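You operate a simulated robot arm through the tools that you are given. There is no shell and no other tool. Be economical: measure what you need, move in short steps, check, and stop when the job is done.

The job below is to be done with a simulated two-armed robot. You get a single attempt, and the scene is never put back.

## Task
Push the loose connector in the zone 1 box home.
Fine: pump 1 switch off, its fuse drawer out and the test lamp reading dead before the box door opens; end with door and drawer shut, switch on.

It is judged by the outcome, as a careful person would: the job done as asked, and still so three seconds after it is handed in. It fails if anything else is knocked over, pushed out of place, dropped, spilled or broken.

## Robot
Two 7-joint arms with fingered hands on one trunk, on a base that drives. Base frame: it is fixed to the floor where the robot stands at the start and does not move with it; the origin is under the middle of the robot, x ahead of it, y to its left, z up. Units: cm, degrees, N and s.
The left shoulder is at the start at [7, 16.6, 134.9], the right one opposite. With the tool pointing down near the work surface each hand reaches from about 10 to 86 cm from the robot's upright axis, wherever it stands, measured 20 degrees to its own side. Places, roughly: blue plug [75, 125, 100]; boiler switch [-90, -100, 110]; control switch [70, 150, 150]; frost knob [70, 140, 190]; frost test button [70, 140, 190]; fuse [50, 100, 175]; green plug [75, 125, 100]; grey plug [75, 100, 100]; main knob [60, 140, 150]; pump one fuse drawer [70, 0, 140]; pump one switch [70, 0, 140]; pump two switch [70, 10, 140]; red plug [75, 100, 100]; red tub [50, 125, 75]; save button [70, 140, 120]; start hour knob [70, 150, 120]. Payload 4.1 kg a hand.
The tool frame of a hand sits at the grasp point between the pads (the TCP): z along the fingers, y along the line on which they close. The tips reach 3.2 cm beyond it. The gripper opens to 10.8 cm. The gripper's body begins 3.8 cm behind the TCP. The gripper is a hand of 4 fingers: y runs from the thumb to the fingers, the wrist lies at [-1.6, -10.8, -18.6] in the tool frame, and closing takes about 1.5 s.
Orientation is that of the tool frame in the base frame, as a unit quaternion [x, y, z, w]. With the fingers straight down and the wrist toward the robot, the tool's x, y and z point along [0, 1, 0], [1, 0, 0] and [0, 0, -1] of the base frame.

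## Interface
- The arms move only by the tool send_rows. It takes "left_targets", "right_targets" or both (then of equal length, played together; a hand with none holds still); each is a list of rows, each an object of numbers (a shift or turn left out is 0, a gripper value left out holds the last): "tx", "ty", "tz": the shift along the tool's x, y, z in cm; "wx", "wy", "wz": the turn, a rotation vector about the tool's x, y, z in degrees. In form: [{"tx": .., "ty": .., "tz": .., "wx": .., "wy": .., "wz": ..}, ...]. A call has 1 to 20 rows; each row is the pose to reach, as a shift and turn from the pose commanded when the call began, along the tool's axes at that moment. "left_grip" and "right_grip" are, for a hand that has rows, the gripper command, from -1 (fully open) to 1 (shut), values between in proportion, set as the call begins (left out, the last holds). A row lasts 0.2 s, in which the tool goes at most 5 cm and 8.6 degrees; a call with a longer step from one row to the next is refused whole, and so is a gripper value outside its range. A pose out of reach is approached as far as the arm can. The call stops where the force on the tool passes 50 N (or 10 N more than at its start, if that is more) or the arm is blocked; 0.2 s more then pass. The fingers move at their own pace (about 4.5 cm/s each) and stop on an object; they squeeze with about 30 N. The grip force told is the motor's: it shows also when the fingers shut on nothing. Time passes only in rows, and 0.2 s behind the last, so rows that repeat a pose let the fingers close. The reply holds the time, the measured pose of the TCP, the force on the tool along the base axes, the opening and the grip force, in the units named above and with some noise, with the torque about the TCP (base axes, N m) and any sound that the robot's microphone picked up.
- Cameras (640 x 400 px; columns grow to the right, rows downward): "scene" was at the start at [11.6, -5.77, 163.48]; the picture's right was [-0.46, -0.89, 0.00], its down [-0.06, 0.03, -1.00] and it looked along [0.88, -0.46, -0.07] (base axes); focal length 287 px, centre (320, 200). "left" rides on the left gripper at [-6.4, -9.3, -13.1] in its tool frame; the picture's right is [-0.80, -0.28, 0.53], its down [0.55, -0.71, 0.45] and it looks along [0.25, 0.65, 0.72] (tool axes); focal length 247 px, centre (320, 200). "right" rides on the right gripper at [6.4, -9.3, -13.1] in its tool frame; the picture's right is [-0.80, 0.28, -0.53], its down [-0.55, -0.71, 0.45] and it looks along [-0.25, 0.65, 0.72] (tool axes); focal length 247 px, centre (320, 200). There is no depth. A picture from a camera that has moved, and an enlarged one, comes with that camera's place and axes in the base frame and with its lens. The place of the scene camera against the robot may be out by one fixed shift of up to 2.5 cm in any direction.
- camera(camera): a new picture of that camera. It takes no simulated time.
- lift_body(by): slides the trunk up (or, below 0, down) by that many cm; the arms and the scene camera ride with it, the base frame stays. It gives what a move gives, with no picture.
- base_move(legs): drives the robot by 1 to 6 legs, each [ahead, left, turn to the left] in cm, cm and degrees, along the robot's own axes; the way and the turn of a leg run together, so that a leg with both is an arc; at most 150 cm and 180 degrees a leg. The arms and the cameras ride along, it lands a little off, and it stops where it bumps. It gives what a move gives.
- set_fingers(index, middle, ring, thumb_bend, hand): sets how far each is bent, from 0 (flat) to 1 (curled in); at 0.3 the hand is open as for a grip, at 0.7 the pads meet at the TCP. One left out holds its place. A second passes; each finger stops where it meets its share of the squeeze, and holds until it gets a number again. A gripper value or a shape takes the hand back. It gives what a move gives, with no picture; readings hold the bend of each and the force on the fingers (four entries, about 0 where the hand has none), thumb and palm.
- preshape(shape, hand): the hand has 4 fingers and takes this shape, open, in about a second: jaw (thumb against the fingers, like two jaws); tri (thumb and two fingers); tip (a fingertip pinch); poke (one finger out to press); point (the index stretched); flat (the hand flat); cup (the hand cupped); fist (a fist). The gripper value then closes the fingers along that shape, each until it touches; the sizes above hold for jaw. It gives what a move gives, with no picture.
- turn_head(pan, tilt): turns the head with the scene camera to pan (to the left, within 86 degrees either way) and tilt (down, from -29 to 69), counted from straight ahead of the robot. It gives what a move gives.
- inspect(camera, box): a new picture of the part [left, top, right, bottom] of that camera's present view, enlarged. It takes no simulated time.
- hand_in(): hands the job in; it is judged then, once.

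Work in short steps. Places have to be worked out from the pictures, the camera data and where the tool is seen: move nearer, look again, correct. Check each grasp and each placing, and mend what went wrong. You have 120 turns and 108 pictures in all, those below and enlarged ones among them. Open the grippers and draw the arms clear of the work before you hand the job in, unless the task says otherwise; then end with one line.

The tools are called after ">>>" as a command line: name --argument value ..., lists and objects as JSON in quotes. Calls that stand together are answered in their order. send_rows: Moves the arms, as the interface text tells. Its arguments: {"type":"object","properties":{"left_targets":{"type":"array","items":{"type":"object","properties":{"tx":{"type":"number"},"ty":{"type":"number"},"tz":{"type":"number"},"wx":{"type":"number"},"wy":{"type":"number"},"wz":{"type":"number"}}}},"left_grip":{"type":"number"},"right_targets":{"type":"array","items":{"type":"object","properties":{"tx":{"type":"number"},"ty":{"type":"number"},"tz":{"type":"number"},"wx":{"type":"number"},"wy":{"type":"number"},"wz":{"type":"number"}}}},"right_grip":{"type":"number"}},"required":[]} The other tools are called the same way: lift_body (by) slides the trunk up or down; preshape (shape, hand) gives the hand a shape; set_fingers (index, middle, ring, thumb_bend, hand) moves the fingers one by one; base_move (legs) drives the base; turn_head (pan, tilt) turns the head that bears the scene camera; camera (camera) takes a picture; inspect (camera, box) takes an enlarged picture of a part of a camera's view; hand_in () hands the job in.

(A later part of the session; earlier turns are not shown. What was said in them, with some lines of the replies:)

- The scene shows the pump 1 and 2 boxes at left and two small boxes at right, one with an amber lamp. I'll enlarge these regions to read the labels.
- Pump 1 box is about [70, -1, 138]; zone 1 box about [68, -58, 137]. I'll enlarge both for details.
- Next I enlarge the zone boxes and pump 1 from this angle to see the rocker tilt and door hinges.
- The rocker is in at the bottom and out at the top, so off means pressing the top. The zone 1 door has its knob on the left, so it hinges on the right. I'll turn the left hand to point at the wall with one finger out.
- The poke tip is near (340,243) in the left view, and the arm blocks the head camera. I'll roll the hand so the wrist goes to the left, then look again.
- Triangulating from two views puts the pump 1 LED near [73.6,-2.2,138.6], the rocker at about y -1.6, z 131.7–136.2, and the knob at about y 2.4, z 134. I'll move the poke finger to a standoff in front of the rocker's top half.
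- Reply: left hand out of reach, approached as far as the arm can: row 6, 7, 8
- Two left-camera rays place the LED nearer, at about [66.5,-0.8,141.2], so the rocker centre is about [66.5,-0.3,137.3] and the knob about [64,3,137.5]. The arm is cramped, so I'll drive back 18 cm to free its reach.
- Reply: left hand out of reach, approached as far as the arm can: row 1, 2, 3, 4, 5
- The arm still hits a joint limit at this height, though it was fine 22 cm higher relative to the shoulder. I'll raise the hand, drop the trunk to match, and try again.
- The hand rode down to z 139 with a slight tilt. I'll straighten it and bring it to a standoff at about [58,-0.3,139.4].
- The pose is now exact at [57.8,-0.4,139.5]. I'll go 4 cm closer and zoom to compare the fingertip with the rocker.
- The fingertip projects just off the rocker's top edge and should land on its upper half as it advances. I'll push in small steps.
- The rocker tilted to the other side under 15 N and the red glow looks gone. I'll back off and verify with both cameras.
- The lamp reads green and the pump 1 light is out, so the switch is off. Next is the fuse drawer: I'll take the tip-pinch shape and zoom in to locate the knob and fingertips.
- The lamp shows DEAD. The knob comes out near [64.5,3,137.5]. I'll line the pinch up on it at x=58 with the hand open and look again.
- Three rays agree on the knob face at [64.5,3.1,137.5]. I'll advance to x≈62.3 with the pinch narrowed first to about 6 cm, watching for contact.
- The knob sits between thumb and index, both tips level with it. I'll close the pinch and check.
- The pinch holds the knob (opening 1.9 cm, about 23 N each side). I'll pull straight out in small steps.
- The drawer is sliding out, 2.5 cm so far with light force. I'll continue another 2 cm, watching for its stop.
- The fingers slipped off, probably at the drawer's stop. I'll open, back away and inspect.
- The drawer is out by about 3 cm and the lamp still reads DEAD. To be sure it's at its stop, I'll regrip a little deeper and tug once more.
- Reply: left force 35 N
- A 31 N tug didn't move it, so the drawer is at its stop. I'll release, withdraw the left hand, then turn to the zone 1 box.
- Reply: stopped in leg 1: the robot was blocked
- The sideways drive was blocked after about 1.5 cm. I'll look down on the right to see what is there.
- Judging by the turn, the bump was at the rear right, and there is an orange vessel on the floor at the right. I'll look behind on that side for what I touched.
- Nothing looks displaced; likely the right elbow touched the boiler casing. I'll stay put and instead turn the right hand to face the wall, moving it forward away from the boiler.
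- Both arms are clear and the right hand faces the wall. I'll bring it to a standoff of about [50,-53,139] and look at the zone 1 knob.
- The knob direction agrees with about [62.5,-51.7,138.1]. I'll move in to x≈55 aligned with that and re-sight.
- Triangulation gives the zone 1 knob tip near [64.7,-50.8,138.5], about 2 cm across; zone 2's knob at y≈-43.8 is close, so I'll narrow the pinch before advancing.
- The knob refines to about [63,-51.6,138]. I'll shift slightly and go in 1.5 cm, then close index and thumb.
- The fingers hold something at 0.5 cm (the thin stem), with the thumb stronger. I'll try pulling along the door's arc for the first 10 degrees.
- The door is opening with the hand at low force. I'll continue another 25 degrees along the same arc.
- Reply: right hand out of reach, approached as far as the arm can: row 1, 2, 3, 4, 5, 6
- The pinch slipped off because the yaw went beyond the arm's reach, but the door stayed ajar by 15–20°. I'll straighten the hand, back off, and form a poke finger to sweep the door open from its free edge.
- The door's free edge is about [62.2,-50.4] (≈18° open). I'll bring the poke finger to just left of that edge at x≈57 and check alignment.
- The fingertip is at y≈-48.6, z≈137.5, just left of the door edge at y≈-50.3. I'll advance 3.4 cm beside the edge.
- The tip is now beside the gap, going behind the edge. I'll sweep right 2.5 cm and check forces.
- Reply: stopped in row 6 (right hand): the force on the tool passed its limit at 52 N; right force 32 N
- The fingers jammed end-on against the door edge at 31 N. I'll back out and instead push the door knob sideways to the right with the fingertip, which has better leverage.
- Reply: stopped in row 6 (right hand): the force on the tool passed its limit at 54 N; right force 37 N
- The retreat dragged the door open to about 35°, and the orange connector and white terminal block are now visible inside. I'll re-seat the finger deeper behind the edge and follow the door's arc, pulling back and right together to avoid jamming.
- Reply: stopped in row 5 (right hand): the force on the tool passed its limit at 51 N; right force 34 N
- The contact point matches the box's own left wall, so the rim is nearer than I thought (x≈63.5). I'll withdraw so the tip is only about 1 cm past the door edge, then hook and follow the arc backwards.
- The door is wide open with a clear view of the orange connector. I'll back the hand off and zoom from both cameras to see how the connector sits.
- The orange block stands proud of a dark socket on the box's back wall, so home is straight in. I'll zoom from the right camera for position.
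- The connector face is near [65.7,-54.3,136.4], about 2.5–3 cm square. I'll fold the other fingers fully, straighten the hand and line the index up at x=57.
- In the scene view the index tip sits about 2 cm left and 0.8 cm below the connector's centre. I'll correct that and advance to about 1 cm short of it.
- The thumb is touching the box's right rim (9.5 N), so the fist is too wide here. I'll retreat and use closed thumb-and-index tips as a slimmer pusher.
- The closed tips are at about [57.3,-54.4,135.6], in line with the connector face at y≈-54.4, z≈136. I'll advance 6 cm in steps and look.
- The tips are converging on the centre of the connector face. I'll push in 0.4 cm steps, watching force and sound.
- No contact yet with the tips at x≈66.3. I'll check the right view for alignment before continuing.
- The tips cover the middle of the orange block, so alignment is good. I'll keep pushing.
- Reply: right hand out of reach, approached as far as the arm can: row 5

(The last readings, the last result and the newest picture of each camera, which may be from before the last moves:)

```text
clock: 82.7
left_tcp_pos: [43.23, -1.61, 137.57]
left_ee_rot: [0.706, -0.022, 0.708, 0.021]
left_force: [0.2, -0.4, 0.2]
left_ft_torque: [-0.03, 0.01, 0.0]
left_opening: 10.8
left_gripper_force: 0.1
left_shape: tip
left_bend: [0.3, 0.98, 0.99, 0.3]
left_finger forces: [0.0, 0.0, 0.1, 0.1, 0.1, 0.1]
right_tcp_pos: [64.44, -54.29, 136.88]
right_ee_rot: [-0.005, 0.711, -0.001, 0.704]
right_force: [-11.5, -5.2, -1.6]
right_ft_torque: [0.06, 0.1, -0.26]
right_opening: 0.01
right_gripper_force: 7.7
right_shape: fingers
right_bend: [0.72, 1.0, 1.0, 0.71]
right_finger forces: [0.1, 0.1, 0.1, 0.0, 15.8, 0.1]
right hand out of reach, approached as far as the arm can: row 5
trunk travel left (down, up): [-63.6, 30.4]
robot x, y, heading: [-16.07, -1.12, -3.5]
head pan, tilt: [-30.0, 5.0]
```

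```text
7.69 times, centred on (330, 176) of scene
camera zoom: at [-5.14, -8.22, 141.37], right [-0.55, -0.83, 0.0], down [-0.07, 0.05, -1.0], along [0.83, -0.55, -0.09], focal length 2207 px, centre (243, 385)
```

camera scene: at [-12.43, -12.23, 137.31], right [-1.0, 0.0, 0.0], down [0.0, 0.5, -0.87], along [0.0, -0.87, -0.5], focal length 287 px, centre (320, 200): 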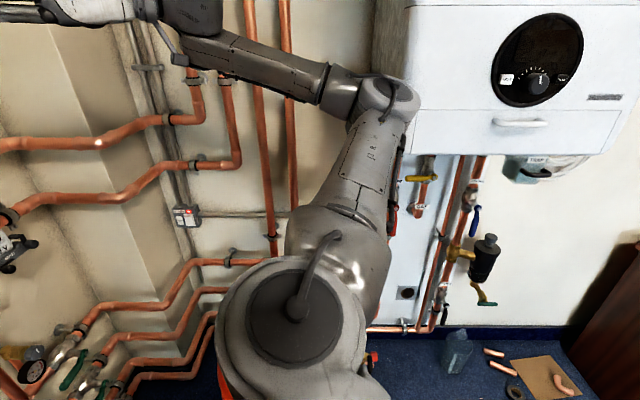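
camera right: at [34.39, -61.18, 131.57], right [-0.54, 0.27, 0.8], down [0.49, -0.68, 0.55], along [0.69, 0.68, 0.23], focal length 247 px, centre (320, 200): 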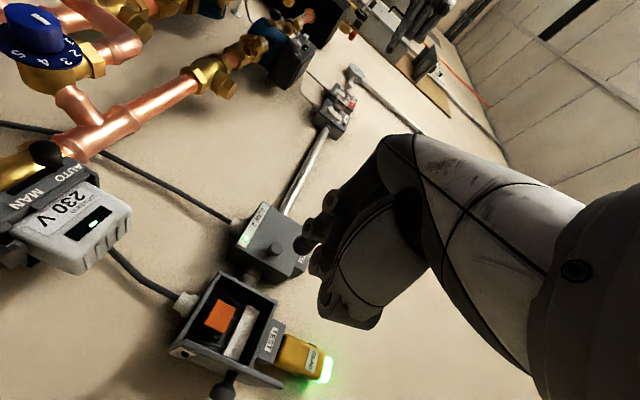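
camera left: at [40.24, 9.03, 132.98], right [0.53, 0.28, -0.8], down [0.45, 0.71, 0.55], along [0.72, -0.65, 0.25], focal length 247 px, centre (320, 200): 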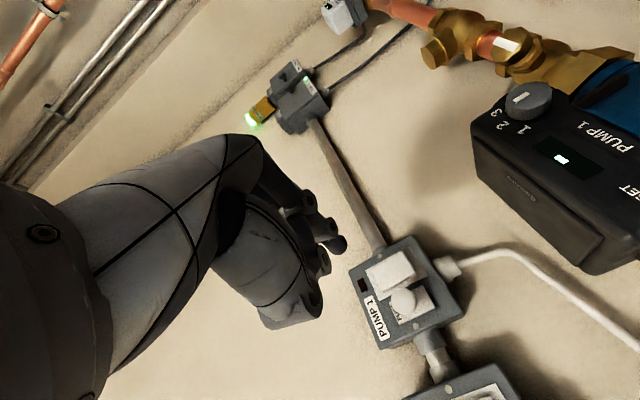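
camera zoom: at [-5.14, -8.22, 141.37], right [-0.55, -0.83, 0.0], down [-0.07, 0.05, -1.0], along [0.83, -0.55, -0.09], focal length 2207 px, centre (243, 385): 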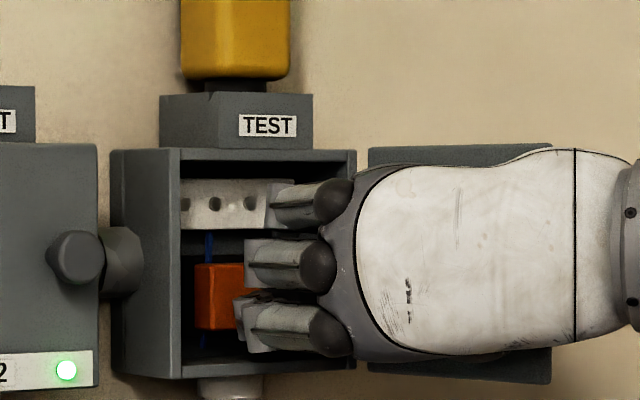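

The tips now press the connector (16 N on the thumb) and it has moved in by some amount, but the arm hit its reach limit. I'll retreat slightly, drive 7 cm forward, and push again.

>>> send_rows --right_targets '[{"tz": -2}, {"tz": -5}, {"tz": -8}, {"tz": -10}, {"tz": -10}]'

>>> inspect --camera "scene" --box '[300, 150, 360, 202]'

>>> base_move --legs '[[7, 0, 0]]'

>>> inspect --camera "right" --box '[200, 150, 380, 330]'

```text
clock: 83.8
left_tcp_pos: [43.53, -1.32, 137.48]
left_ee_rot: [0.707, -0.022, 0.707, 0.022]
left_force: [-0.8, -0.1, 1.3]
left_ft_torque: [-0.02, -0.05, -0.02]
left_opening: 10.78
left_gripper_force: 0.1
left_shape: tip
left_bend: [0.3, 0.98, 0.99, 0.3]
left_finger forces: [0.1, 0.0, 0.1, 0.1, 0.0, 0.1]
right_tcp_pos: [54.96, -54.32, 136.86]
right_ee_rot: [-0.003, 0.711, -0.004, 0.703]
right_force: [-0.6, -0.7, -1.5]
right_ft_torque: [-0.01, 0.0, 0.0]
right_opening: 0.0
right_gripper_force: 0.0
right_shape: fingers
right_bend: [0.72, 1.0, 1.0, 0.71]
right_finger forces: [0.1, 0.0, 0.1, 0.0, 0.0, 0.0]
trunk travel left (down, up): [-63.6, 30.4]
robot x, y, heading: [-16.1, -1.2, -3.5]
head pan, tilt: [-30.0, 5.0]
```

```text
7.69 times, centred on (330, 176) of scene
camera zoom: at [-4.8, -8.01, 141.35], right [-0.55, -0.83, 0.0], down [-0.07, 0.05, -1.0], along [0.83, -0.55, -0.09], focal length 2207 px, centre (243, 385)
```

zoom: 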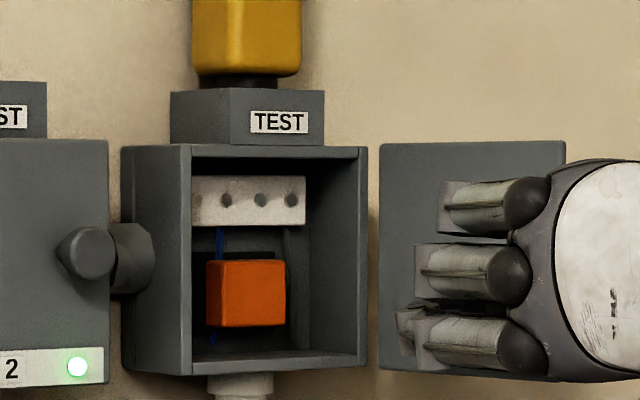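

```text
clock: 84.9
left_tcp_pos: [50.34, -1.79, 137.54]
left_ee_rot: [0.707, -0.021, 0.707, 0.022]
left_force: [-0.3, -0.4, -0.1]
left_ft_torque: [0.03, -0.02, 0.0]
left_opening: 10.79
left_gripper_force: 0.0
left_shape: tip
left_bend: [0.3, 0.98, 0.99, 0.3]
left_finger forces: [0.0, 0.0, 0.0, 0.0, 0.0, 0.0]
right_tcp_pos: [61.78, -54.78, 136.78]
right_ee_rot: [-0.004, 0.711, -0.004, 0.703]
right_force: [0.5, -0.1, 0.5]
right_ft_torque: [-0.02, 0.01, -0.02]
right_opening: 0.01
right_gripper_force: 0.0
right_shape: fingers
right_bend: [0.72, 1.0, 1.0, 0.71]
right_finger forces: [0.1, 0.0, 0.0, 0.0, 0.0, 0.1]
trunk travel left (down, up): [-63.6, 30.4]
robot x, y, heading: [-9.3, -1.62, -3.2]
head pan, tilt: [-30.0, 5.0]
```

```text
2.22 times, centred on (290, 240) of right
camera zoom: at [48.53, -64.02, 130.58], right [-0.52, 0.29, 0.8], down [0.45, -0.7, 0.55], along [0.72, 0.65, 0.23], focal length 549 px, centre (387, 111)
```

zoom: 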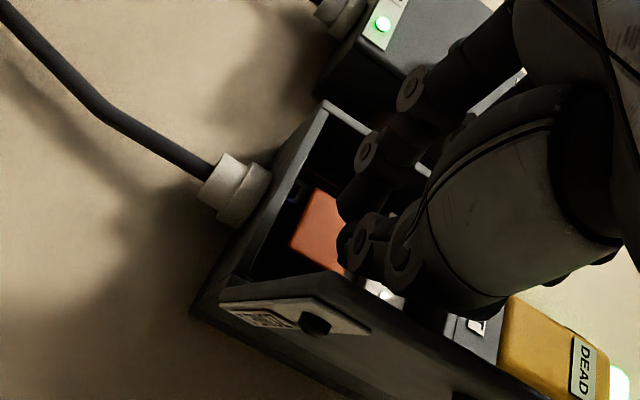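

The connector has moved in about 0.8 cm already. From the closer base position I'll push again until it bottoms out.

>>> send_rows --right_targets '[{"tz": 1, "ty": 0.5}, {"tz": 2, "ty": 0.5}, {"tz": 2.5, "ty": 0.5}, {"tz": 2.9, "ty": 0.5}, {"tz": 3.3, "ty": 0.5}, {"tz": 3.7, "ty": 0.5}, {"tz": 4.1, "ty": 0.5}, {"tz": 4.5, "ty": 0.5}, {"tz": 4.5, "ty": 0.5}]'

>>> inspect --camera "scene" --box '[290, 140, 370, 210]'

```text
clock: 86.5
left_tcp_pos: [49.45, -2.06, 137.78]
left_ee_rot: [0.705, -0.023, 0.709, 0.024]
left_force: [-0.3, 0.0, 0.2]
left_ft_torque: [-0.02, -0.02, -0.02]
left_opening: 10.8
left_gripper_force: 0.0
left_shape: tip
left_bend: [0.3, 0.98, 0.99, 0.3]
left_finger forces: [0.1, 0.0, 0.0, 0.0, 0.0, 0.0]
right_tcp_pos: [64.53, -54.61, 137.45]
right_ee_rot: [-0.003, 0.709, -0.004, 0.706]
right_force: [-41.1, 3.0, -6.0]
right_ft_torque: [-0.01, 0.45, 0.09]
right_opening: 0.02
right_gripper_force: 27.4
right_shape: fingers
right_bend: [0.72, 1.0, 1.0, 0.74]
right_finger forces: [24.9, 0.0, 0.0, 0.0, 30.2, 0.0]
trunk travel left (down, up): [-63.6, 30.4]
robot x, y, heading: [-9.4, -1.77, -3.8]
head pan, tilt: [-30.0, 5.0]
stopped in row 8 (right hand): the force on the tool passed its limit at 53 N (the readings are from after the stop); the commanded pose is now the measured one
```

```text
5.71 times, centred on (330, 175) of scene
camera zoom: at [1.08, -8.44, 141.43], right [-0.56, -0.83, 0.0], down [-0.07, 0.05, -1.0], along [0.83, -0.55, -0.08], focal length 1639 px, centre (263, 343)
```

zoom: 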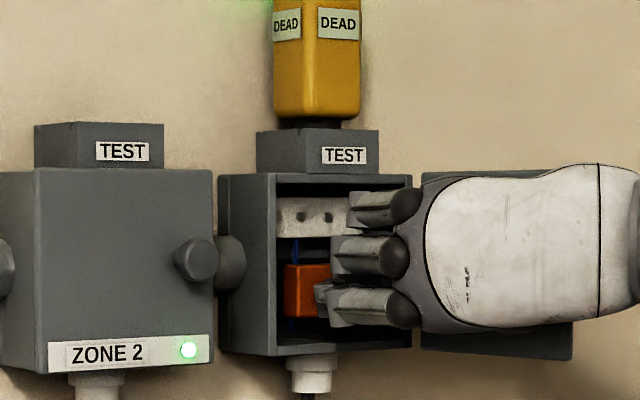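

Both tips pressed evenly at 53 N with no further travel, so the connector has bottomed out. I'll retreat and inspect how it sits.

>>> send_rows --right_targets '[{"tz": -2}, {"tz": -5}, {"tz": -9}, {"tz": -12}, {"tz": -12}]'

>>> inspect --camera "scene" --box '[310, 150, 370, 202]'

>>> inspect --camera "right" --box '[200, 190, 330, 320]'

```text
clock: 87.7
left_tcp_pos: [50.31, -1.85, 137.51]
left_ee_rot: [0.707, -0.022, 0.707, 0.022]
left_force: [0.6, -0.3, 0.1]
left_ft_torque: [0.01, -0.01, -0.01]
left_opening: 10.78
left_gripper_force: 0.0
left_shape: tip
left_bend: [0.3, 0.98, 0.99, 0.3]
left_finger forces: [0.1, 0.0, 0.1, 0.0, 0.0, 0.0]
right_tcp_pos: [53.65, -54.43, 136.82]
right_ee_rot: [-0.004, 0.712, -0.003, 0.703]
right_force: [-0.4, -0.7, -0.3]
right_ft_torque: [-0.01, -0.01, 0.01]
right_opening: 0.0
right_gripper_force: 0.0
right_shape: fingers
right_bend: [0.72, 1.0, 1.0, 0.71]
right_finger forces: [0.1, 0.0, 0.0, 0.0, 0.1, 0.0]
trunk travel left (down, up): [-63.6, 30.4]
robot x, y, heading: [-9.15, -1.4, -3.8]
head pan, tilt: [-30.0, 5.0]
```

```text
7.69 times, centred on (340, 176) of scene
camera zoom: at [1.98, -8.46, 141.35], right [-0.55, -0.83, 0.0], down [-0.07, 0.05, -1.0], along [0.83, -0.55, -0.09], focal length 2207 px, centre (166, 385)
```

zoom: 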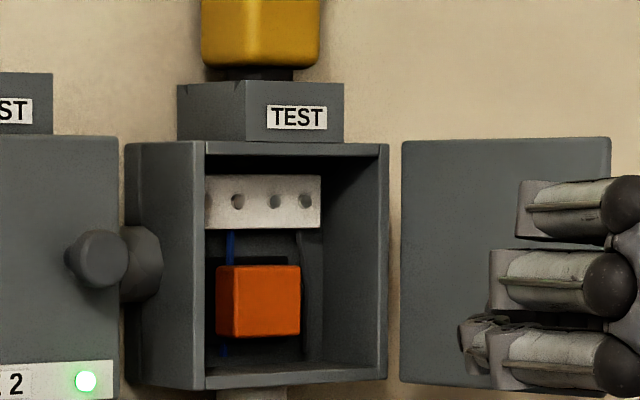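

```text
3.08 times, centred on (265, 255) of right
camera zoom: at [40.47, -63.68, 130.55], right [-0.52, 0.29, 0.8], down [0.46, -0.7, 0.55], along [0.72, 0.65, 0.23], focal length 760 px, centre (489, 31)
```

zoom: 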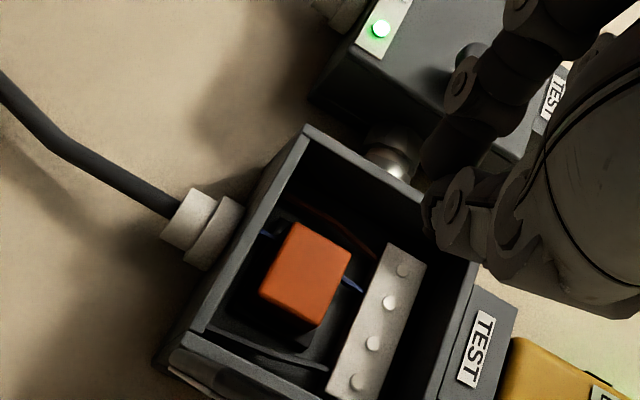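

The connector now sits down in its dark socket; the LED will confirm. Now to close the door: I'll take the tips around to the outside (right) of the open door, below its knob.

>>> send_rows --right_targets '[{"tz": -4}, {"tz": -8}, {"tz": -8, "ty": -4, "tx": 0.5}, {"tz": -8, "ty": -8, "tx": 1}, {"tz": -8, "ty": -11, "tx": 1}, {"tz": -5, "ty": -11, "tx": 1}, {"tz": -2.5, "ty": -11, "tx": 1}, {"tz": -0.7, "ty": -11, "tx": 1}, {"tz": -0.7, "ty": -11, "tx": 1}]'

>>> inspect --camera "scene" --box '[290, 130, 410, 230]'

>>> camera --camera "right"

```text
clock: 89.7
left_tcp_pos: [50.21, -1.94, 137.43]
left_ee_rot: [0.707, -0.022, 0.707, 0.022]
left_force: [0.6, -0.6, 0.4]
left_ft_torque: [0.02, 0.02, 0.01]
left_opening: 10.76
left_gripper_force: 0.1
left_shape: tip
left_bend: [0.3, 0.98, 0.99, 0.3]
left_finger forces: [0.0, 0.1, 0.0, 0.0, 0.1, 0.0]
right_tcp_pos: [53.0, -65.37, 135.95]
right_ee_rot: [-0.004, 0.712, -0.004, 0.703]
right_force: [-0.2, 0.7, 0.0]
right_ft_torque: [0.03, 0.02, -0.03]
right_opening: 0.0
right_gripper_force: 0.1
right_shape: fingers
right_bend: [0.72, 1.0, 1.0, 0.71]
right_finger forces: [0.0, 0.1, 0.1, 0.0, 0.0, 0.0]
trunk travel left (down, up): [-63.6, 30.4]
robot x, y, heading: [-9.24, -1.73, -3.9]
head pan, tilt: [-30.0, 5.0]
```

```text
4.00 times, centred on (350, 180) of scene
camera zoom: at [1.95, -8.5, 141.35], right [-0.55, -0.83, 0.0], down [-0.07, 0.05, -1.0], along [0.83, -0.55, -0.09], focal length 1148 px, centre (200, 280)
```

zoom: 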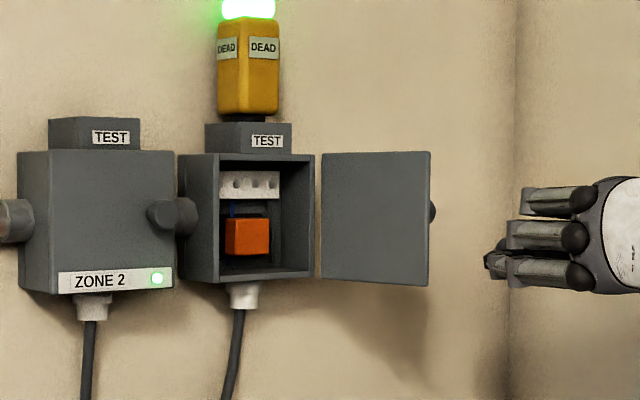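

```text
25 pictures are left
camera right: at [39.84, -74.63, 129.75], right [-0.52, 0.29, 0.8], down [0.46, -0.7, 0.55], along [0.72, 0.65, 0.23], focal length 247 px, centre (320, 200)
```

right: 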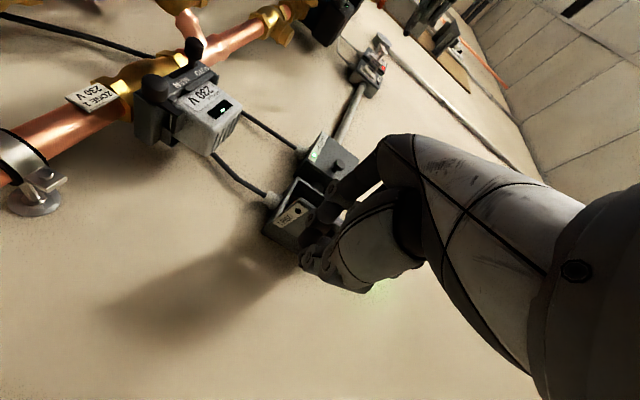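

The tips are right of the door and below the knob. I'll sweep left and then forward, following the closing arc to about 20° first.

>>> send_rows --right_targets '[{"ty": 2}, {"ty": 3.8}, {"tz": -0.2, "ty": 5.1}, {"tz": -0.5, "ty": 6.4}, {"tz": -0.3, "ty": 7.7}, {"tz": 0, "ty": 9}, {"tz": 0.6, "ty": 10.2}, {"tz": 1.3, "ty": 11.3}, {"tz": 2.3, "ty": 12.2}, {"tz": 3.3, "ty": 13}, {"tz": 3.3, "ty": 13}]'

>>> inspect --camera "scene" --box '[290, 130, 410, 230]'

```text
clock: 92.1
left_tcp_pos: [50.28, -1.99, 137.51]
left_ee_rot: [0.707, -0.021, 0.707, 0.022]
left_force: [0.5, 0.9, -0.9]
left_ft_torque: [-0.02, 0.06, -0.02]
left_opening: 10.77
left_gripper_force: 0.0
left_shape: tip
left_bend: [0.3, 0.98, 0.99, 0.3]
left_finger forces: [0.0, 0.1, 0.0, 0.1, 0.1, 0.1]
right_tcp_pos: [56.32, -52.34, 135.99]
right_ee_rot: [-0.003, 0.711, -0.003, 0.703]
right_force: [0.6, 0.0, 0.3]
right_ft_torque: [0.0, 0.01, 0.03]
right_opening: 0.0
right_gripper_force: 0.0
right_shape: fingers
right_bend: [0.72, 1.0, 1.0, 0.71]
right_finger forces: [0.0, 0.0, 0.0, 0.1, 0.0, 0.0]
trunk travel left (down, up): [-63.6, 30.4]
robot x, y, heading: [-8.93, -1.45, -3.4]
head pan, tilt: [-30.0, 5.0]
```

```text
4.00 times, centred on (350, 180) of scene
camera zoom: at [1.93, -8.51, 141.35], right [-0.55, -0.83, 0.0], down [-0.07, 0.05, -1.0], along [0.83, -0.55, -0.09], focal length 1148 px, centre (200, 280)
```

zoom: 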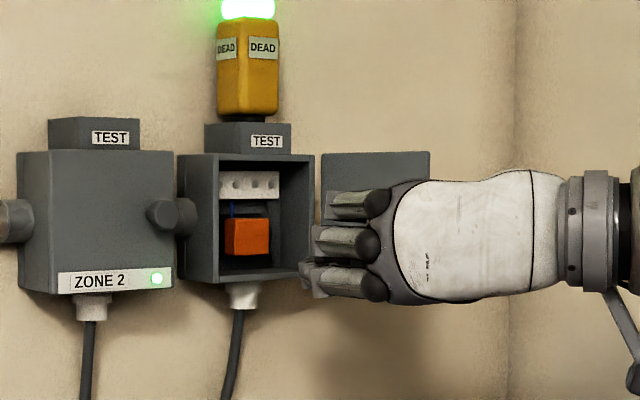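

The hand passed in front of the door without touching; its swing is wider (~117°), so the free edge is closer to the wall. I'll go around again with the tips about 3 cm deeper.

>>> send_rows --right_targets '[{"tz": -4}, {"tz": -8}, {"tz": -11, "ty": -2}, {"tz": -11, "ty": -6}, {"tz": -11, "ty": -10}, {"tz": -11, "ty": -14.7}, {"tz": -7, "ty": -14.7}, {"tz": -4, "ty": -14.7}, {"tz": -2, "ty": -14.7}, {"tz": -0.3, "ty": -14.7}, {"tz": -0.3, "ty": -14.7}]'

>>> send_rows --right_targets '[{"ty": 2}, {"ty": 4.1}, {"tz": -0.3, "ty": 5.7}, {"tz": -0.5, "ty": 7.8}, {"tz": -0.4, "ty": 9.9}, {"tz": 0, "ty": 11}, {"tz": 0.3, "ty": 11.8}, {"tz": 1, "ty": 12.5}, {"tz": 1.8, "ty": 13.2}, {"tz": 1.8, "ty": 13.2}]'

>>> inspect --camera "scene" --box '[290, 130, 410, 230]'

```text
clock: 94.5
left_tcp_pos: [50.21, -2.01, 137.4]
left_ee_rot: [0.707, -0.022, 0.707, 0.023]
left_force: [-0.1, -0.5, 0.6]
left_ft_torque: [0.01, 0.0, 0.01]
left_opening: 10.78
left_gripper_force: 0.2
left_shape: tip
left_bend: [0.3, 0.98, 0.99, 0.3]
left_finger forces: [0.1, 0.1, 0.0, 0.1, 0.0, 0.1]
right_tcp_pos: [55.91, -67.05, 136.18]
right_ee_rot: [-0.003, 0.712, -0.004, 0.702]
right_force: [-0.4, -0.2, 0.3]
right_ft_torque: [0.01, 0.01, 0.03]
right_opening: 0.0
right_gripper_force: 0.1
right_shape: fingers
right_bend: [0.72, 1.0, 1.0, 0.71]
right_finger forces: [0.1, 0.0, 0.0, 0.0, 0.0, 0.0]
trunk travel left (down, up): [-63.6, 30.4]
robot x, y, heading: [-9.03, -1.79, -3.8]
head pan, tilt: [-30.0, 5.0]
```

```text
clock: 96.7
left_tcp_pos: [50.21, -1.94, 137.47]
left_ee_rot: [0.707, -0.022, 0.707, 0.022]
left_force: [0.0, 0.6, -0.1]
left_ft_torque: [-0.05, 0.0, 0.01]
left_opening: 10.78
left_gripper_force: 0.1
left_shape: tip
left_bend: [0.3, 0.98, 0.99, 0.3]
left_finger forces: [0.1, 0.0, 0.1, 0.0, 0.0, 0.0]
right_tcp_pos: [57.69, -53.87, 136.04]
right_ee_rot: [-0.004, 0.711, -0.004, 0.703]
right_force: [-0.3, 1.2, 0.3]
right_ft_torque: [0.02, 0.01, -0.01]
right_opening: 0.0
right_gripper_force: 0.1
right_shape: fingers
right_bend: [0.72, 1.0, 1.0, 0.71]
right_finger forces: [0.1, 0.0, 0.0, 0.0, 0.0, 0.1]
trunk travel left (down, up): [-63.6, 30.4]
robot x, y, heading: [-9.2, -1.81, -3.3]
head pan, tilt: [-30.0, 5.0]
```

```text
4.00 times, centred on (350, 180) of scene
camera zoom: at [1.93, -8.5, 141.35], right [-0.55, -0.83, 0.0], down [-0.07, 0.05, -1.0], along [0.83, -0.55, -0.09], focal length 1148 px, centre (200, 280)
```

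zoom: 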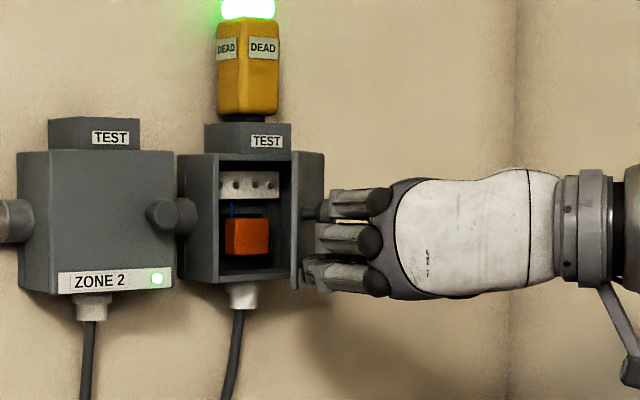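

The door has swung to about 37°. I'll continue forward to press it shut.

>>> send_rows --right_targets '[{"tz": 0.7, "ty": 0.4}, {"tz": 1.4, "ty": 0.7}, {"tz": 2.1, "ty": 0.8}, {"tz": 2.8, "ty": 0.8}, {"tz": 3.5, "ty": 0.8}, {"tz": 4.2, "ty": 0.8}, {"tz": 4.8, "ty": 0.8}, {"tz": 4.8, "ty": 0.8}]'

>>> inspect --camera "scene" --box '[290, 130, 410, 230]'

```text
clock: 98.5
left_tcp_pos: [50.0, -2.13, 137.57]
left_ee_rot: [0.707, -0.022, 0.707, 0.023]
left_force: [-0.5, 0.2, -0.3]
left_ft_torque: [-0.01, 0.0, 0.02]
left_opening: 10.78
left_gripper_force: 0.1
left_shape: tip
left_bend: [0.3, 0.98, 0.99, 0.3]
left_finger forces: [0.1, 0.1, 0.0, 0.0, 0.1, 0.0]
right_tcp_pos: [62.19, -53.25, 136.01]
right_ee_rot: [-0.003, 0.711, -0.003, 0.704]
right_force: [-14.8, -1.3, -4.7]
right_ft_torque: [-0.01, 0.2, -0.17]
right_opening: 0.0
right_gripper_force: 8.8
right_shape: fingers
right_bend: [0.72, 1.0, 1.0, 0.72]
right_finger forces: [0.1, 0.0, 0.1, 0.0, 17.1, 0.0]
trunk travel left (down, up): [-63.6, 30.4]
robot x, y, heading: [-9.27, -1.64, -3.5]
head pan, tilt: [-30.0, 5.0]
```

```text
4.00 times, centred on (350, 180) of scene
camera zoom: at [1.63, -8.57, 141.37], right [-0.55, -0.83, 0.0], down [-0.07, 0.05, -1.0], along [0.83, -0.55, -0.09], focal length 1148 px, centre (200, 280)
```

zoom: 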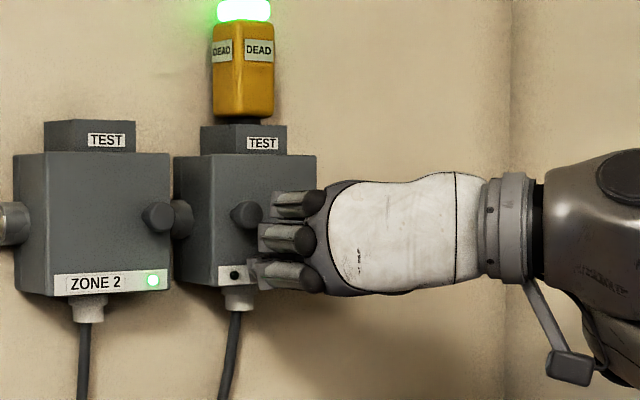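

The door is shut (15 N at the face). I'll withdraw the right hand, and bring the left hand, tips closed, in front of the fuse drawer knob.

>>> send_rows --right_targets '[{"tz": -4}, {"tz": -8}, {"tz": -12}, {"tz": -16}, {"tz": -20}, {"tz": -20}]'

>>> send_rows --left_targets '[{"ty": -2.6, "tx": 0.3, "wx": 1.8}, {"ty": -5.3, "tx": 0.6, "wx": 3.6}, {"ty": -5.3, "tx": 0.6, "tz": 2, "wx": 3.6}, {"ty": -5.3, "tx": 0.6, "tz": 3.5, "wx": 3.6}, {"ty": -5.3, "tx": 0.6, "tz": 3.5, "wx": 3.6}, {"ty": -5.3, "tx": 0.6, "tz": 3.5, "wx": 3.6}, {"ty": -5.3, "tx": 0.6, "tz": 3.5, "wx": 3.6}, {"ty": -5.3, "tx": 0.6, "tz": 3.5, "wx": 3.6}]' --left_grip 1

>>> inspect --camera "left" --box '[260, 160, 460, 360]'

>>> inspect --camera "scene" --box '[280, 90, 380, 210]'

```text
clock: 99.9
left_tcp_pos: [50.5, -1.93, 137.39]
left_ee_rot: [0.708, -0.022, 0.706, 0.022]
left_force: [0.1, 0.0, 0.0]
left_ft_torque: [0.02, -0.01, 0.03]
left_opening: 10.78
left_gripper_force: 0.2
left_shape: tip
left_bend: [0.3, 0.98, 0.99, 0.3]
left_finger forces: [0.0, 0.0, 0.0, 0.0, 0.0, 0.1]
right_tcp_pos: [42.87, -53.05, 136.18]
right_ee_rot: [-0.005, 0.712, -0.003, 0.702]
right_force: [0.2, 0.0, -0.1]
right_ft_torque: [0.0, -0.01, 0.02]
right_opening: 0.0
right_gripper_force: 0.1
right_shape: fingers
right_bend: [0.72, 1.0, 1.0, 0.71]
right_finger forces: [0.1, 0.0, 0.0, 0.0, 0.0, 0.1]
trunk travel left (down, up): [-63.6, 30.4]
robot x, y, heading: [-9.17, -1.9, -3.6]
head pan, tilt: [-30.0, 5.0]
```

```text
clock: 101.7
left_tcp_pos: [54.05, 3.34, 138.14]
left_ee_rot: [0.707, 0.0, 0.707, 0.0]
left_force: [0.6, 0.4, -1.1]
left_ft_torque: [-0.01, 0.01, 0.03]
left_opening: 0.03
left_gripper_force: 30.2
left_shape: tip
left_bend: [0.3, 1.0, 1.0, 0.49]
left_finger forces: [0.0, 0.1, 0.0, 0.0, 0.1, 0.1]
right_tcp_pos: [42.79, -53.12, 136.11]
right_ee_rot: [-0.004, 0.711, -0.004, 0.703]
right_force: [-0.7, -0.1, 0.7]
right_ft_torque: [-0.01, -0.03, -0.01]
right_opening: 0.0
right_gripper_force: 0.0
right_shape: fingers
right_bend: [0.72, 1.0, 1.0, 0.71]
right_finger forces: [0.1, 0.0, 0.0, 0.0, 0.1, 0.0]
trunk travel left (down, up): [-63.6, 30.4]
robot x, y, heading: [-8.92, -1.7, -3.6]
head pan, tilt: [-30.0, 5.0]
```

```text
2.00 times, centred on (360, 260) of left
camera zoom: at [40.9, 12.5, 131.76], right [0.53, 0.28, -0.8], down [0.45, 0.71, 0.55], along [0.72, -0.65, 0.25], focal length 494 px, centre (240, 80)
```

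zoom: 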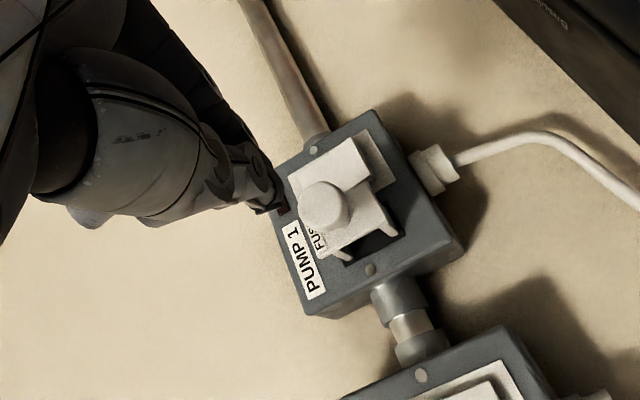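

```text
3.33 times, centred on (330, 150) of scene
camera zoom: at [1.97, -8.48, 141.35], right [-0.55, -0.83, 0.0], down [-0.07, 0.05, -1.0], along [0.83, -0.55, -0.09], focal length 956 px, centre (287, 367)
```

zoom: 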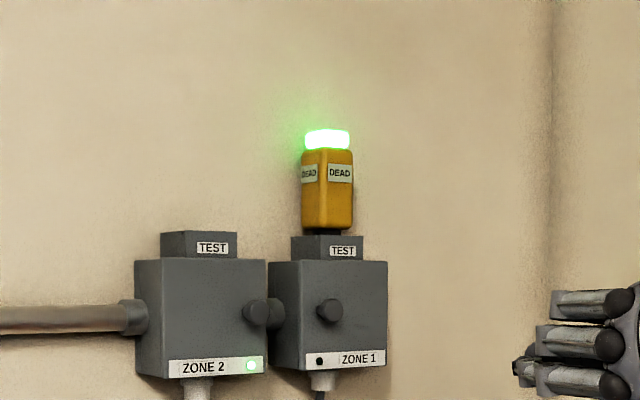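

The zone 1 door is shut and the lamp is in place. The left pinch has closed oddly (bends 0.3/0.49), so I'll re-form it deterministically and align with the knob at [61.6,3.1,137.3].

>>> set_fingers --hand "left" --index 0.5 --thumb_bend 0.4 --middle 1 --ring 1

>>> set_fingers --hand "left" --index 0.72 --thumb_bend 0.72

>>> send_rows --left_targets '[{"tx": 0, "ty": 0.2, "tz": 1}, {"tx": 0, "ty": 0.2, "tz": 2}, {"tx": 0, "ty": 0.2, "tz": 2}]'

>>> inspect --camera "left" --box '[270, 180, 430, 340]'

```text
clock: 102.7
left_tcp_pos: [54.12, 3.27, 138.21]
left_ee_rot: [0.707, 0.0, 0.707, 0.0]
left_force: [-0.6, 0.1, -0.3]
left_ft_torque: [0.02, 0.02, 0.0]
left_opening: 6.86
left_gripper_force: 0.1
left_shape: fingers
left_bend: [0.5, 1.0, 1.0, 0.4]
left_finger forces: [0.1, 0.1, 0.0, 0.0, 0.0, 0.0]
right_tcp_pos: [42.82, -53.17, 136.14]
right_ee_rot: [-0.004, 0.711, -0.003, 0.703]
right_force: [0.2, -0.2, -0.7]
right_ft_torque: [-0.02, 0.01, 0.0]
right_opening: 0.0
right_gripper_force: 0.2
right_shape: fingers
right_bend: [0.72, 1.0, 1.0, 0.71]
right_finger forces: [0.0, 0.1, 0.0, 0.0, 0.0, 0.0]
trunk travel left (down, up): [-63.6, 30.4]
robot x, y, heading: [-9.37, -1.21, -3.5]
head pan, tilt: [-30.0, 5.0]
```

```text
clock: 103.7
left_tcp_pos: [54.02, 3.26, 138.24]
left_ee_rot: [0.707, 0.0, 0.707, 0.0]
left_force: [-0.4, -0.4, -0.1]
left_ft_torque: [-0.04, 0.0, 0.03]
left_opening: 0.01
left_gripper_force: 0.2
left_shape: fingers
left_bend: [0.72, 1.0, 1.0, 0.71]
left_finger forces: [0.0, 0.0, 0.0, 0.0, 0.1, 0.1]
right_tcp_pos: [42.85, -53.23, 136.06]
right_ee_rot: [-0.003, 0.712, -0.004, 0.703]
right_force: [0.4, 0.6, -1.2]
right_ft_torque: [-0.01, 0.02, 0.01]
right_opening: 0.0
right_gripper_force: 0.0
right_shape: fingers
right_bend: [0.72, 1.0, 1.0, 0.71]
right_finger forces: [0.0, 0.0, 0.1, 0.0, 0.0, 0.1]
trunk travel left (down, up): [-63.6, 30.4]
robot x, y, heading: [-9.24, -1.34, -3.7]
head pan, tilt: [-30.0, 5.0]
```

```text
clock: 104.5
left_tcp_pos: [56.0, 3.04, 138.25]
left_ee_rot: [0.707, 0.0, 0.708, -0.001]
left_force: [1.2, 0.3, 0.4]
left_ft_torque: [-0.02, -0.02, 0.0]
left_opening: 0.0
left_gripper_force: 0.1
left_shape: fingers
left_bend: [0.72, 1.0, 1.0, 0.71]
left_finger forces: [0.0, 0.1, 0.0, 0.1, 0.0, 0.0]
right_tcp_pos: [42.81, -53.09, 136.22]
right_ee_rot: [-0.004, 0.711, -0.004, 0.703]
right_force: [-0.7, 0.0, 0.2]
right_ft_torque: [0.02, 0.01, -0.01]
right_opening: 0.01
right_gripper_force: 0.1
right_shape: fingers
right_bend: [0.72, 1.0, 1.0, 0.71]
right_finger forces: [0.0, 0.0, 0.1, 0.1, 0.0, 0.0]
trunk travel left (down, up): [-63.6, 30.4]
robot x, y, heading: [-9.46, -1.7, -3.7]
head pan, tilt: [-30.0, 5.0]
```

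```text
2.50 times, centred on (350, 260) of left
camera zoom: at [42.86, 12.33, 131.71], right [0.53, 0.28, -0.8], down [0.45, 0.71, 0.55], along [0.72, -0.65, 0.25], focal length 617 px, centre (245, 50)
```

zoom: 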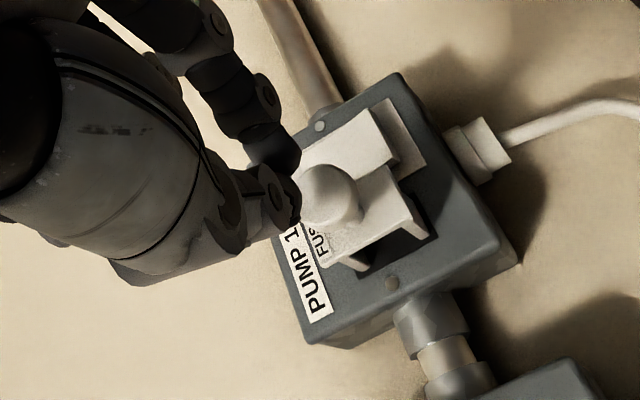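

The closed tips will meet the knob slightly high; I'll lower 0.7 cm and push the drawer in slowly.

>>> send_rows --left_targets '[{"tx": -0.7, "tz": 0.8}, {"tx": -0.7, "tz": 1.6}, {"tx": -0.7, "tz": 2.2}, {"tx": -0.7, "tz": 2.8}, {"tx": -0.7, "tz": 3.4}, {"tx": -0.7, "tz": 4}, {"tx": -0.7, "tz": 4.5}, {"tx": -0.7, "tz": 5}, {"tx": -0.7, "tz": 5.4}, {"tx": -0.7, "tz": 5.8}, {"tx": -0.7, "tz": 6.2}, {"tx": -0.7, "tz": 6.2}]'

>>> inspect --camera "left" --box '[270, 160, 430, 320]'

```text
clock: 106.8
left_tcp_pos: [60.46, 3.01, 137.88]
left_ee_rot: [0.706, -0.001, 0.708, 0.003]
left_force: [-39.0, 7.6, -1.5]
left_ft_torque: [0.06, 0.25, 0.59]
left_opening: 0.0
left_gripper_force: 20.9
left_shape: fingers
left_bend: [0.72, 1.0, 1.0, 0.73]
left_finger forces: [0.1, 0.0, 0.0, 0.0, 41.3, 0.1]
right_tcp_pos: [41.97, -52.74, 136.76]
right_ee_rot: [-0.005, 0.709, -0.003, 0.705]
right_force: [-0.5, -0.2, 1.0]
right_ft_torque: [0.03, 0.0, 0.02]
right_opening: 0.0
right_gripper_force: 0.1
right_shape: fingers
right_bend: [0.72, 1.0, 1.0, 0.71]
right_finger forces: [0.1, 0.0, 0.0, 0.0, 0.1, 0.1]
trunk travel left (down, up): [-63.6, 30.4]
robot x, y, heading: [-9.23, -1.56, -3.5]
head pan, tilt: [-30.0, 5.0]
stopped in row 11 (left hand): the force on the tool passed its limit at 54 N (the readings are from after the stop); the commanded pose is now the measured one
```

```text
2.50 times, centred on (350, 240) of left
camera zoom: at [47.45, 12.32, 131.34], right [0.54, 0.28, -0.8], down [0.45, 0.7, 0.55], along [0.71, -0.65, 0.25], focal length 617 px, centre (245, 100)
```

zoom: 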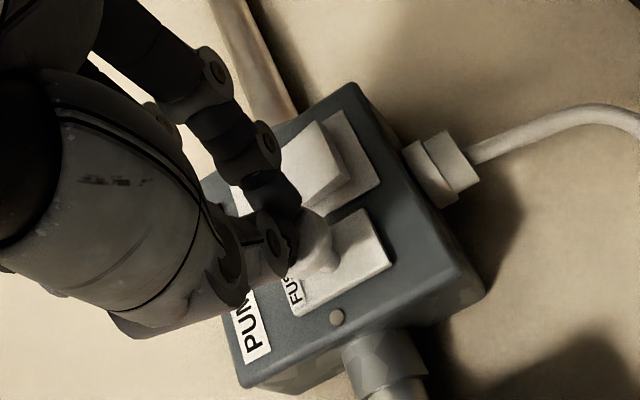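

The drawer plate is flush and bottomed out at 54 N, so it is shut. I'll back off and line the closed tips up with the rocker's lower half.

>>> send_rows --left_targets '[{"tz": -2}, {"tz": -5}, {"tz": -5, "ty": 2, "tx": -0.6}, {"tz": -5, "ty": 3.6, "tx": -1.1}, {"tz": -2.5, "ty": 3.6, "tx": -1.1}, {"tz": -1, "ty": 3.6, "tx": -1.1}, {"tz": -1, "ty": 3.6, "tx": -1.1}]'

>>> inspect --camera "left" --box '[270, 160, 430, 320]'

```text
clock: 108.4
left_tcp_pos: [60.85, -0.63, 136.1]
left_ee_rot: [0.708, -0.002, 0.707, 0.001]
left_force: [-0.8, 0.1, 0.2]
left_ft_torque: [0.0, 0.01, 0.0]
left_opening: 0.01
left_gripper_force: 0.0
left_shape: fingers
left_bend: [0.72, 1.0, 1.0, 0.71]
left_finger forces: [0.1, 0.0, 0.0, 0.0, 0.1, 0.1]
right_tcp_pos: [42.7, -53.15, 136.18]
right_ee_rot: [-0.004, 0.711, -0.004, 0.703]
right_force: [0.1, -0.4, 0.4]
right_ft_torque: [-0.02, 0.02, 0.01]
right_opening: 0.01
right_gripper_force: 0.1
right_shape: fingers
right_bend: [0.72, 1.0, 1.0, 0.71]
right_finger forces: [0.1, 0.0, 0.1, 0.1, 0.0, 0.0]
trunk travel left (down, up): [-63.6, 30.4]
robot x, y, heading: [-8.8, -1.61, -3.6]
head pan, tilt: [-30.0, 5.0]
```

```text
2.50 times, centred on (350, 240) of left
camera zoom: at [47.68, 8.66, 129.7], right [0.53, 0.28, -0.8], down [0.45, 0.7, 0.55], along [0.72, -0.65, 0.25], focal length 617 px, centre (245, 100)
```

zoom: 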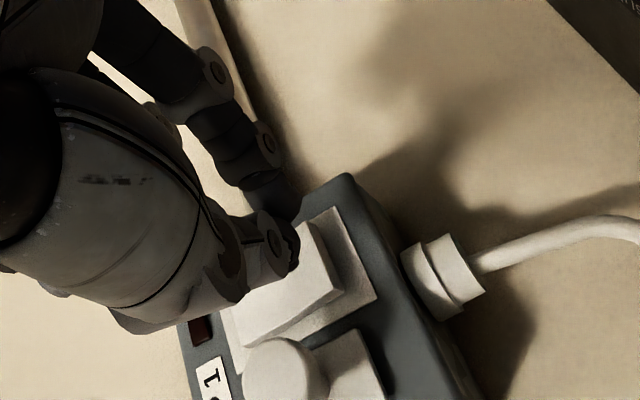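

The tips are aligned with the rocker's lower half. I'll nudge 0.3 cm left and press in small steps.

>>> send_rows --left_targets '[{"ty": -0.3, "tz": 0.4}, {"ty": -0.3, "tz": 0.8}, {"ty": -0.3, "tz": 1.2}, {"ty": -0.3, "tz": 1.6}, {"ty": -0.3, "tz": 2}, {"ty": -0.3, "tz": 2}]'

>>> inspect --camera "left" --box '[270, 160, 430, 320]'

```text
clock: 109.8
left_tcp_pos: [62.73, -0.45, 136.17]
left_ee_rot: [0.709, 0.0, 0.706, 0.002]
left_force: [-2.2, 0.0, -0.5]
left_ft_torque: [-0.01, -0.01, 0.02]
left_opening: 0.0
left_gripper_force: 1.6
left_shape: fingers
left_bend: [0.72, 1.0, 1.0, 0.71]
left_finger forces: [0.0, 0.0, 0.1, 0.0, 3.7, 0.0]
right_tcp_pos: [42.82, -53.11, 136.12]
right_ee_rot: [-0.004, 0.712, -0.003, 0.703]
right_force: [0.3, 0.3, 0.2]
right_ft_torque: [-0.03, -0.01, -0.01]
right_opening: 0.01
right_gripper_force: 0.1
right_shape: fingers
right_bend: [0.72, 1.0, 1.0, 0.71]
right_finger forces: [0.0, 0.0, 0.0, 0.0, 0.0, 0.0]
trunk travel left (down, up): [-63.6, 30.4]
robot x, y, heading: [-9.26, -1.51, -3.6]
head pan, tilt: [-30.0, 5.0]
```

```text
2.50 times, centred on (350, 240) of left
camera zoom: at [49.6, 8.89, 129.73], right [0.53, 0.28, -0.8], down [0.45, 0.7, 0.55], along [0.72, -0.65, 0.25], focal length 617 px, centre (245, 100)
```

zoom: 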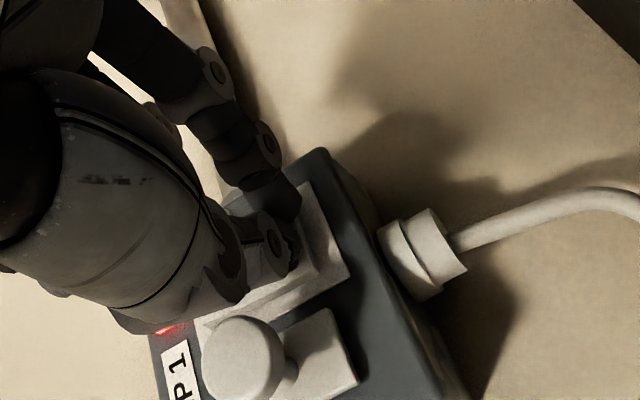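

The rocker flipped and the pump 1 red light is on again. I'll withdraw the left hand and check the zone 1 LED, lamp and drawer.

>>> send_rows --left_targets '[{"tz": -4}, {"tz": -8}, {"tz": -12}, {"tz": -16}, {"tz": -19}, {"tz": -19}]'

>>> inspect --camera "scene" --box '[280, 90, 380, 210]'

>>> camera --camera "left"

```text
clock: 111.2
left_tcp_pos: [43.8, -0.34, 136.39]
left_ee_rot: [0.709, -0.002, 0.705, 0.001]
left_force: [-0.2, -0.6, -1.0]
left_ft_torque: [-0.02, -0.02, -0.01]
left_opening: 0.0
left_gripper_force: 0.0
left_shape: fingers
left_bend: [0.72, 1.0, 1.0, 0.71]
left_finger forces: [0.1, 0.1, 0.0, 0.1, 0.0, 0.0]
right_tcp_pos: [42.93, -53.08, 136.03]
right_ee_rot: [-0.004, 0.711, -0.003, 0.703]
right_force: [0.7, -0.5, 0.7]
right_ft_torque: [-0.05, -0.02, 0.03]
right_opening: 0.01
right_gripper_force: 0.1
right_shape: fingers
right_bend: [0.72, 1.0, 1.0, 0.71]
right_finger forces: [0.0, 0.0, 0.1, 0.1, 0.1, 0.0]
trunk travel left (down, up): [-63.6, 30.4]
robot x, y, heading: [-9.25, -1.37, -3.5]
head pan, tilt: [-30.0, 5.0]
```

```text
3.33 times, centred on (330, 150) of scene
camera zoom: at [1.98, -8.47, 141.34], right [-0.55, -0.83, 0.0], down [-0.07, 0.05, -1.0], along [0.83, -0.55, -0.09], focal length 956 px, centre (287, 367)
```

zoom: 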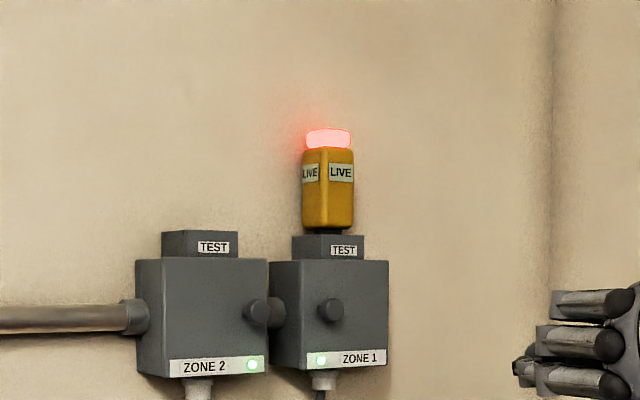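

```text
14 pictures are left
camera left: at [30.66, 8.9, 129.93], right [0.53, 0.28, -0.8], down [0.45, 0.7, 0.55], along [0.72, -0.65, 0.25], focal length 247 px, centre (320, 200)
```

left: 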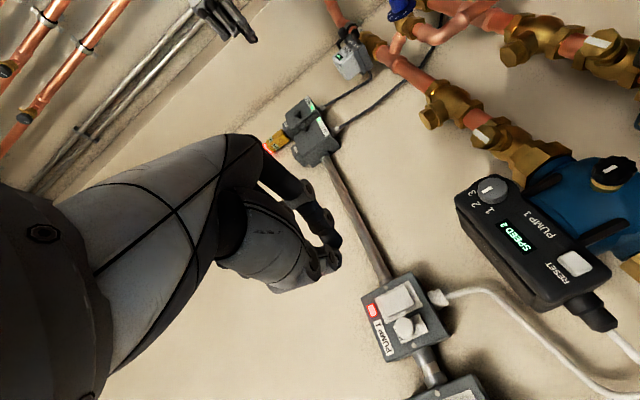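

Zone 1's LED is now green, the lamp reads LIVE, the pump 1 light is on and the pump display is back. I'll zoom to confirm the drawer and door are flush, and open both hands, which are clear of the work.

>>> inspect --camera "left" --box '[340, 250, 470, 380]'

>>> inspect --camera "scene" --box '[315, 150, 365, 200]'

>>> preshape --hand "left" --shape "jaw"

>>> preshape --hand "right" --shape "jaw"

```text
3.08 times, centred on (405, 315) of left
camera zoom: at [30.66, 8.9, 129.93], right [0.53, 0.28, -0.8], down [0.45, 0.7, 0.55], along [0.72, -0.65, 0.25], focal length 760 px, centre (58, -154)
```

zoom: 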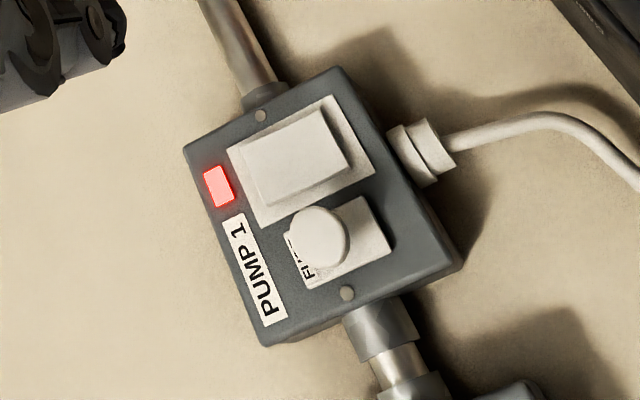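

```text
8.00 times, centred on (340, 175) of scene
camera zoom: at [1.98, -8.47, 141.34], right [-0.55, -0.83, 0.0], down [-0.07, 0.05, -1.0], along [0.83, -0.55, -0.09], focal length 2295 px, centre (160, 400)
```

zoom: 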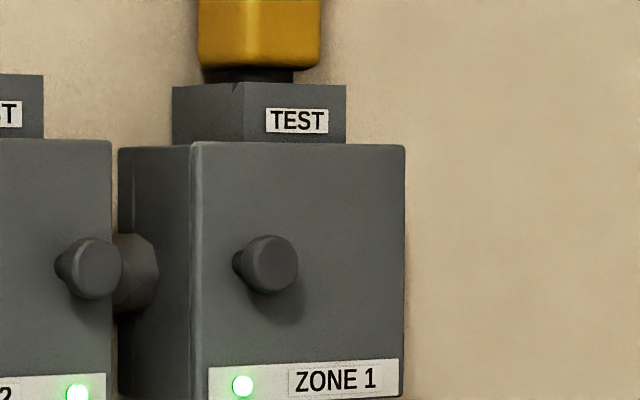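

```text
clock: 112.1
left_tcp_pos: [43.8, -0.36, 136.3]
left_ee_rot: [0.708, -0.002, 0.706, 0.002]
left_force: [0.1, -0.3, -0.4]
left_ft_torque: [0.01, -0.02, -0.01]
left_opening: 10.76
left_gripper_force: 0.1
left_shape: jaw
left_bend: [0.3, 0.3, 0.3, 0.3]
left_finger forces: [0.0, 0.0, 0.0, 0.0, 0.0, 0.0]
right_tcp_pos: [42.71, -53.11, 136.17]
right_ee_rot: [-0.004, 0.712, -0.004, 0.703]
right_force: [0.0, 0.2, 0.3]
right_ft_torque: [0.02, 0.0, 0.02]
right_opening: 0.0
right_gripper_force: 0.0
right_shape: fingers
right_bend: [0.72, 1.0, 1.0, 0.71]
right_finger forces: [0.0, 0.1, 0.0, 0.1, 0.0, 0.1]
trunk travel left (down, up): [-63.6, 30.4]
robot x, y, heading: [-9.19, -1.61, -3.7]
head pan, tilt: [-30.0, 5.0]
```

```text
clock: 113.0
left_tcp_pos: [43.86, -0.46, 136.4]
left_ee_rot: [0.709, -0.001, 0.705, 0.001]
left_force: [-0.7, -0.3, 0.6]
left_ft_torque: [0.02, 0.01, -0.01]
left_opening: 10.74
left_gripper_force: 0.1
left_shape: jaw
left_bend: [0.3, 0.3, 0.3, 0.3]
left_finger forces: [0.0, 0.0, 0.1, 0.0, 0.1, 0.0]
right_tcp_pos: [42.73, -53.02, 136.01]
right_ee_rot: [-0.004, 0.712, -0.003, 0.703]
right_force: [1.4, 0.5, 0.3]
right_ft_torque: [-0.03, -0.01, 0.01]
right_opening: 10.74
right_gripper_force: 0.1
right_shape: jaw
right_bend: [0.3, 0.3, 0.3, 0.3]
right_finger forces: [0.0, 0.1, 0.1, 0.0, 0.1, 0.0]
trunk travel left (down, up): [-63.6, 30.4]
robot x, y, heading: [-8.76, -1.18, -3.4]
head pan, tilt: [-30.0, 5.0]
```

The door and drawer are flush, the switch is on, zone 1's LED is lit, and both hands are open and clear. I'm handing the job in.

>>> hand_in

```text
The job is handed in.
```

The zone 1 connector is pushed home and its LED is now green; the pump 1 switch was off, the fuse drawer out and the lamp reading DEAD before the door opened, and the door and drawer are shut with the switch back on.
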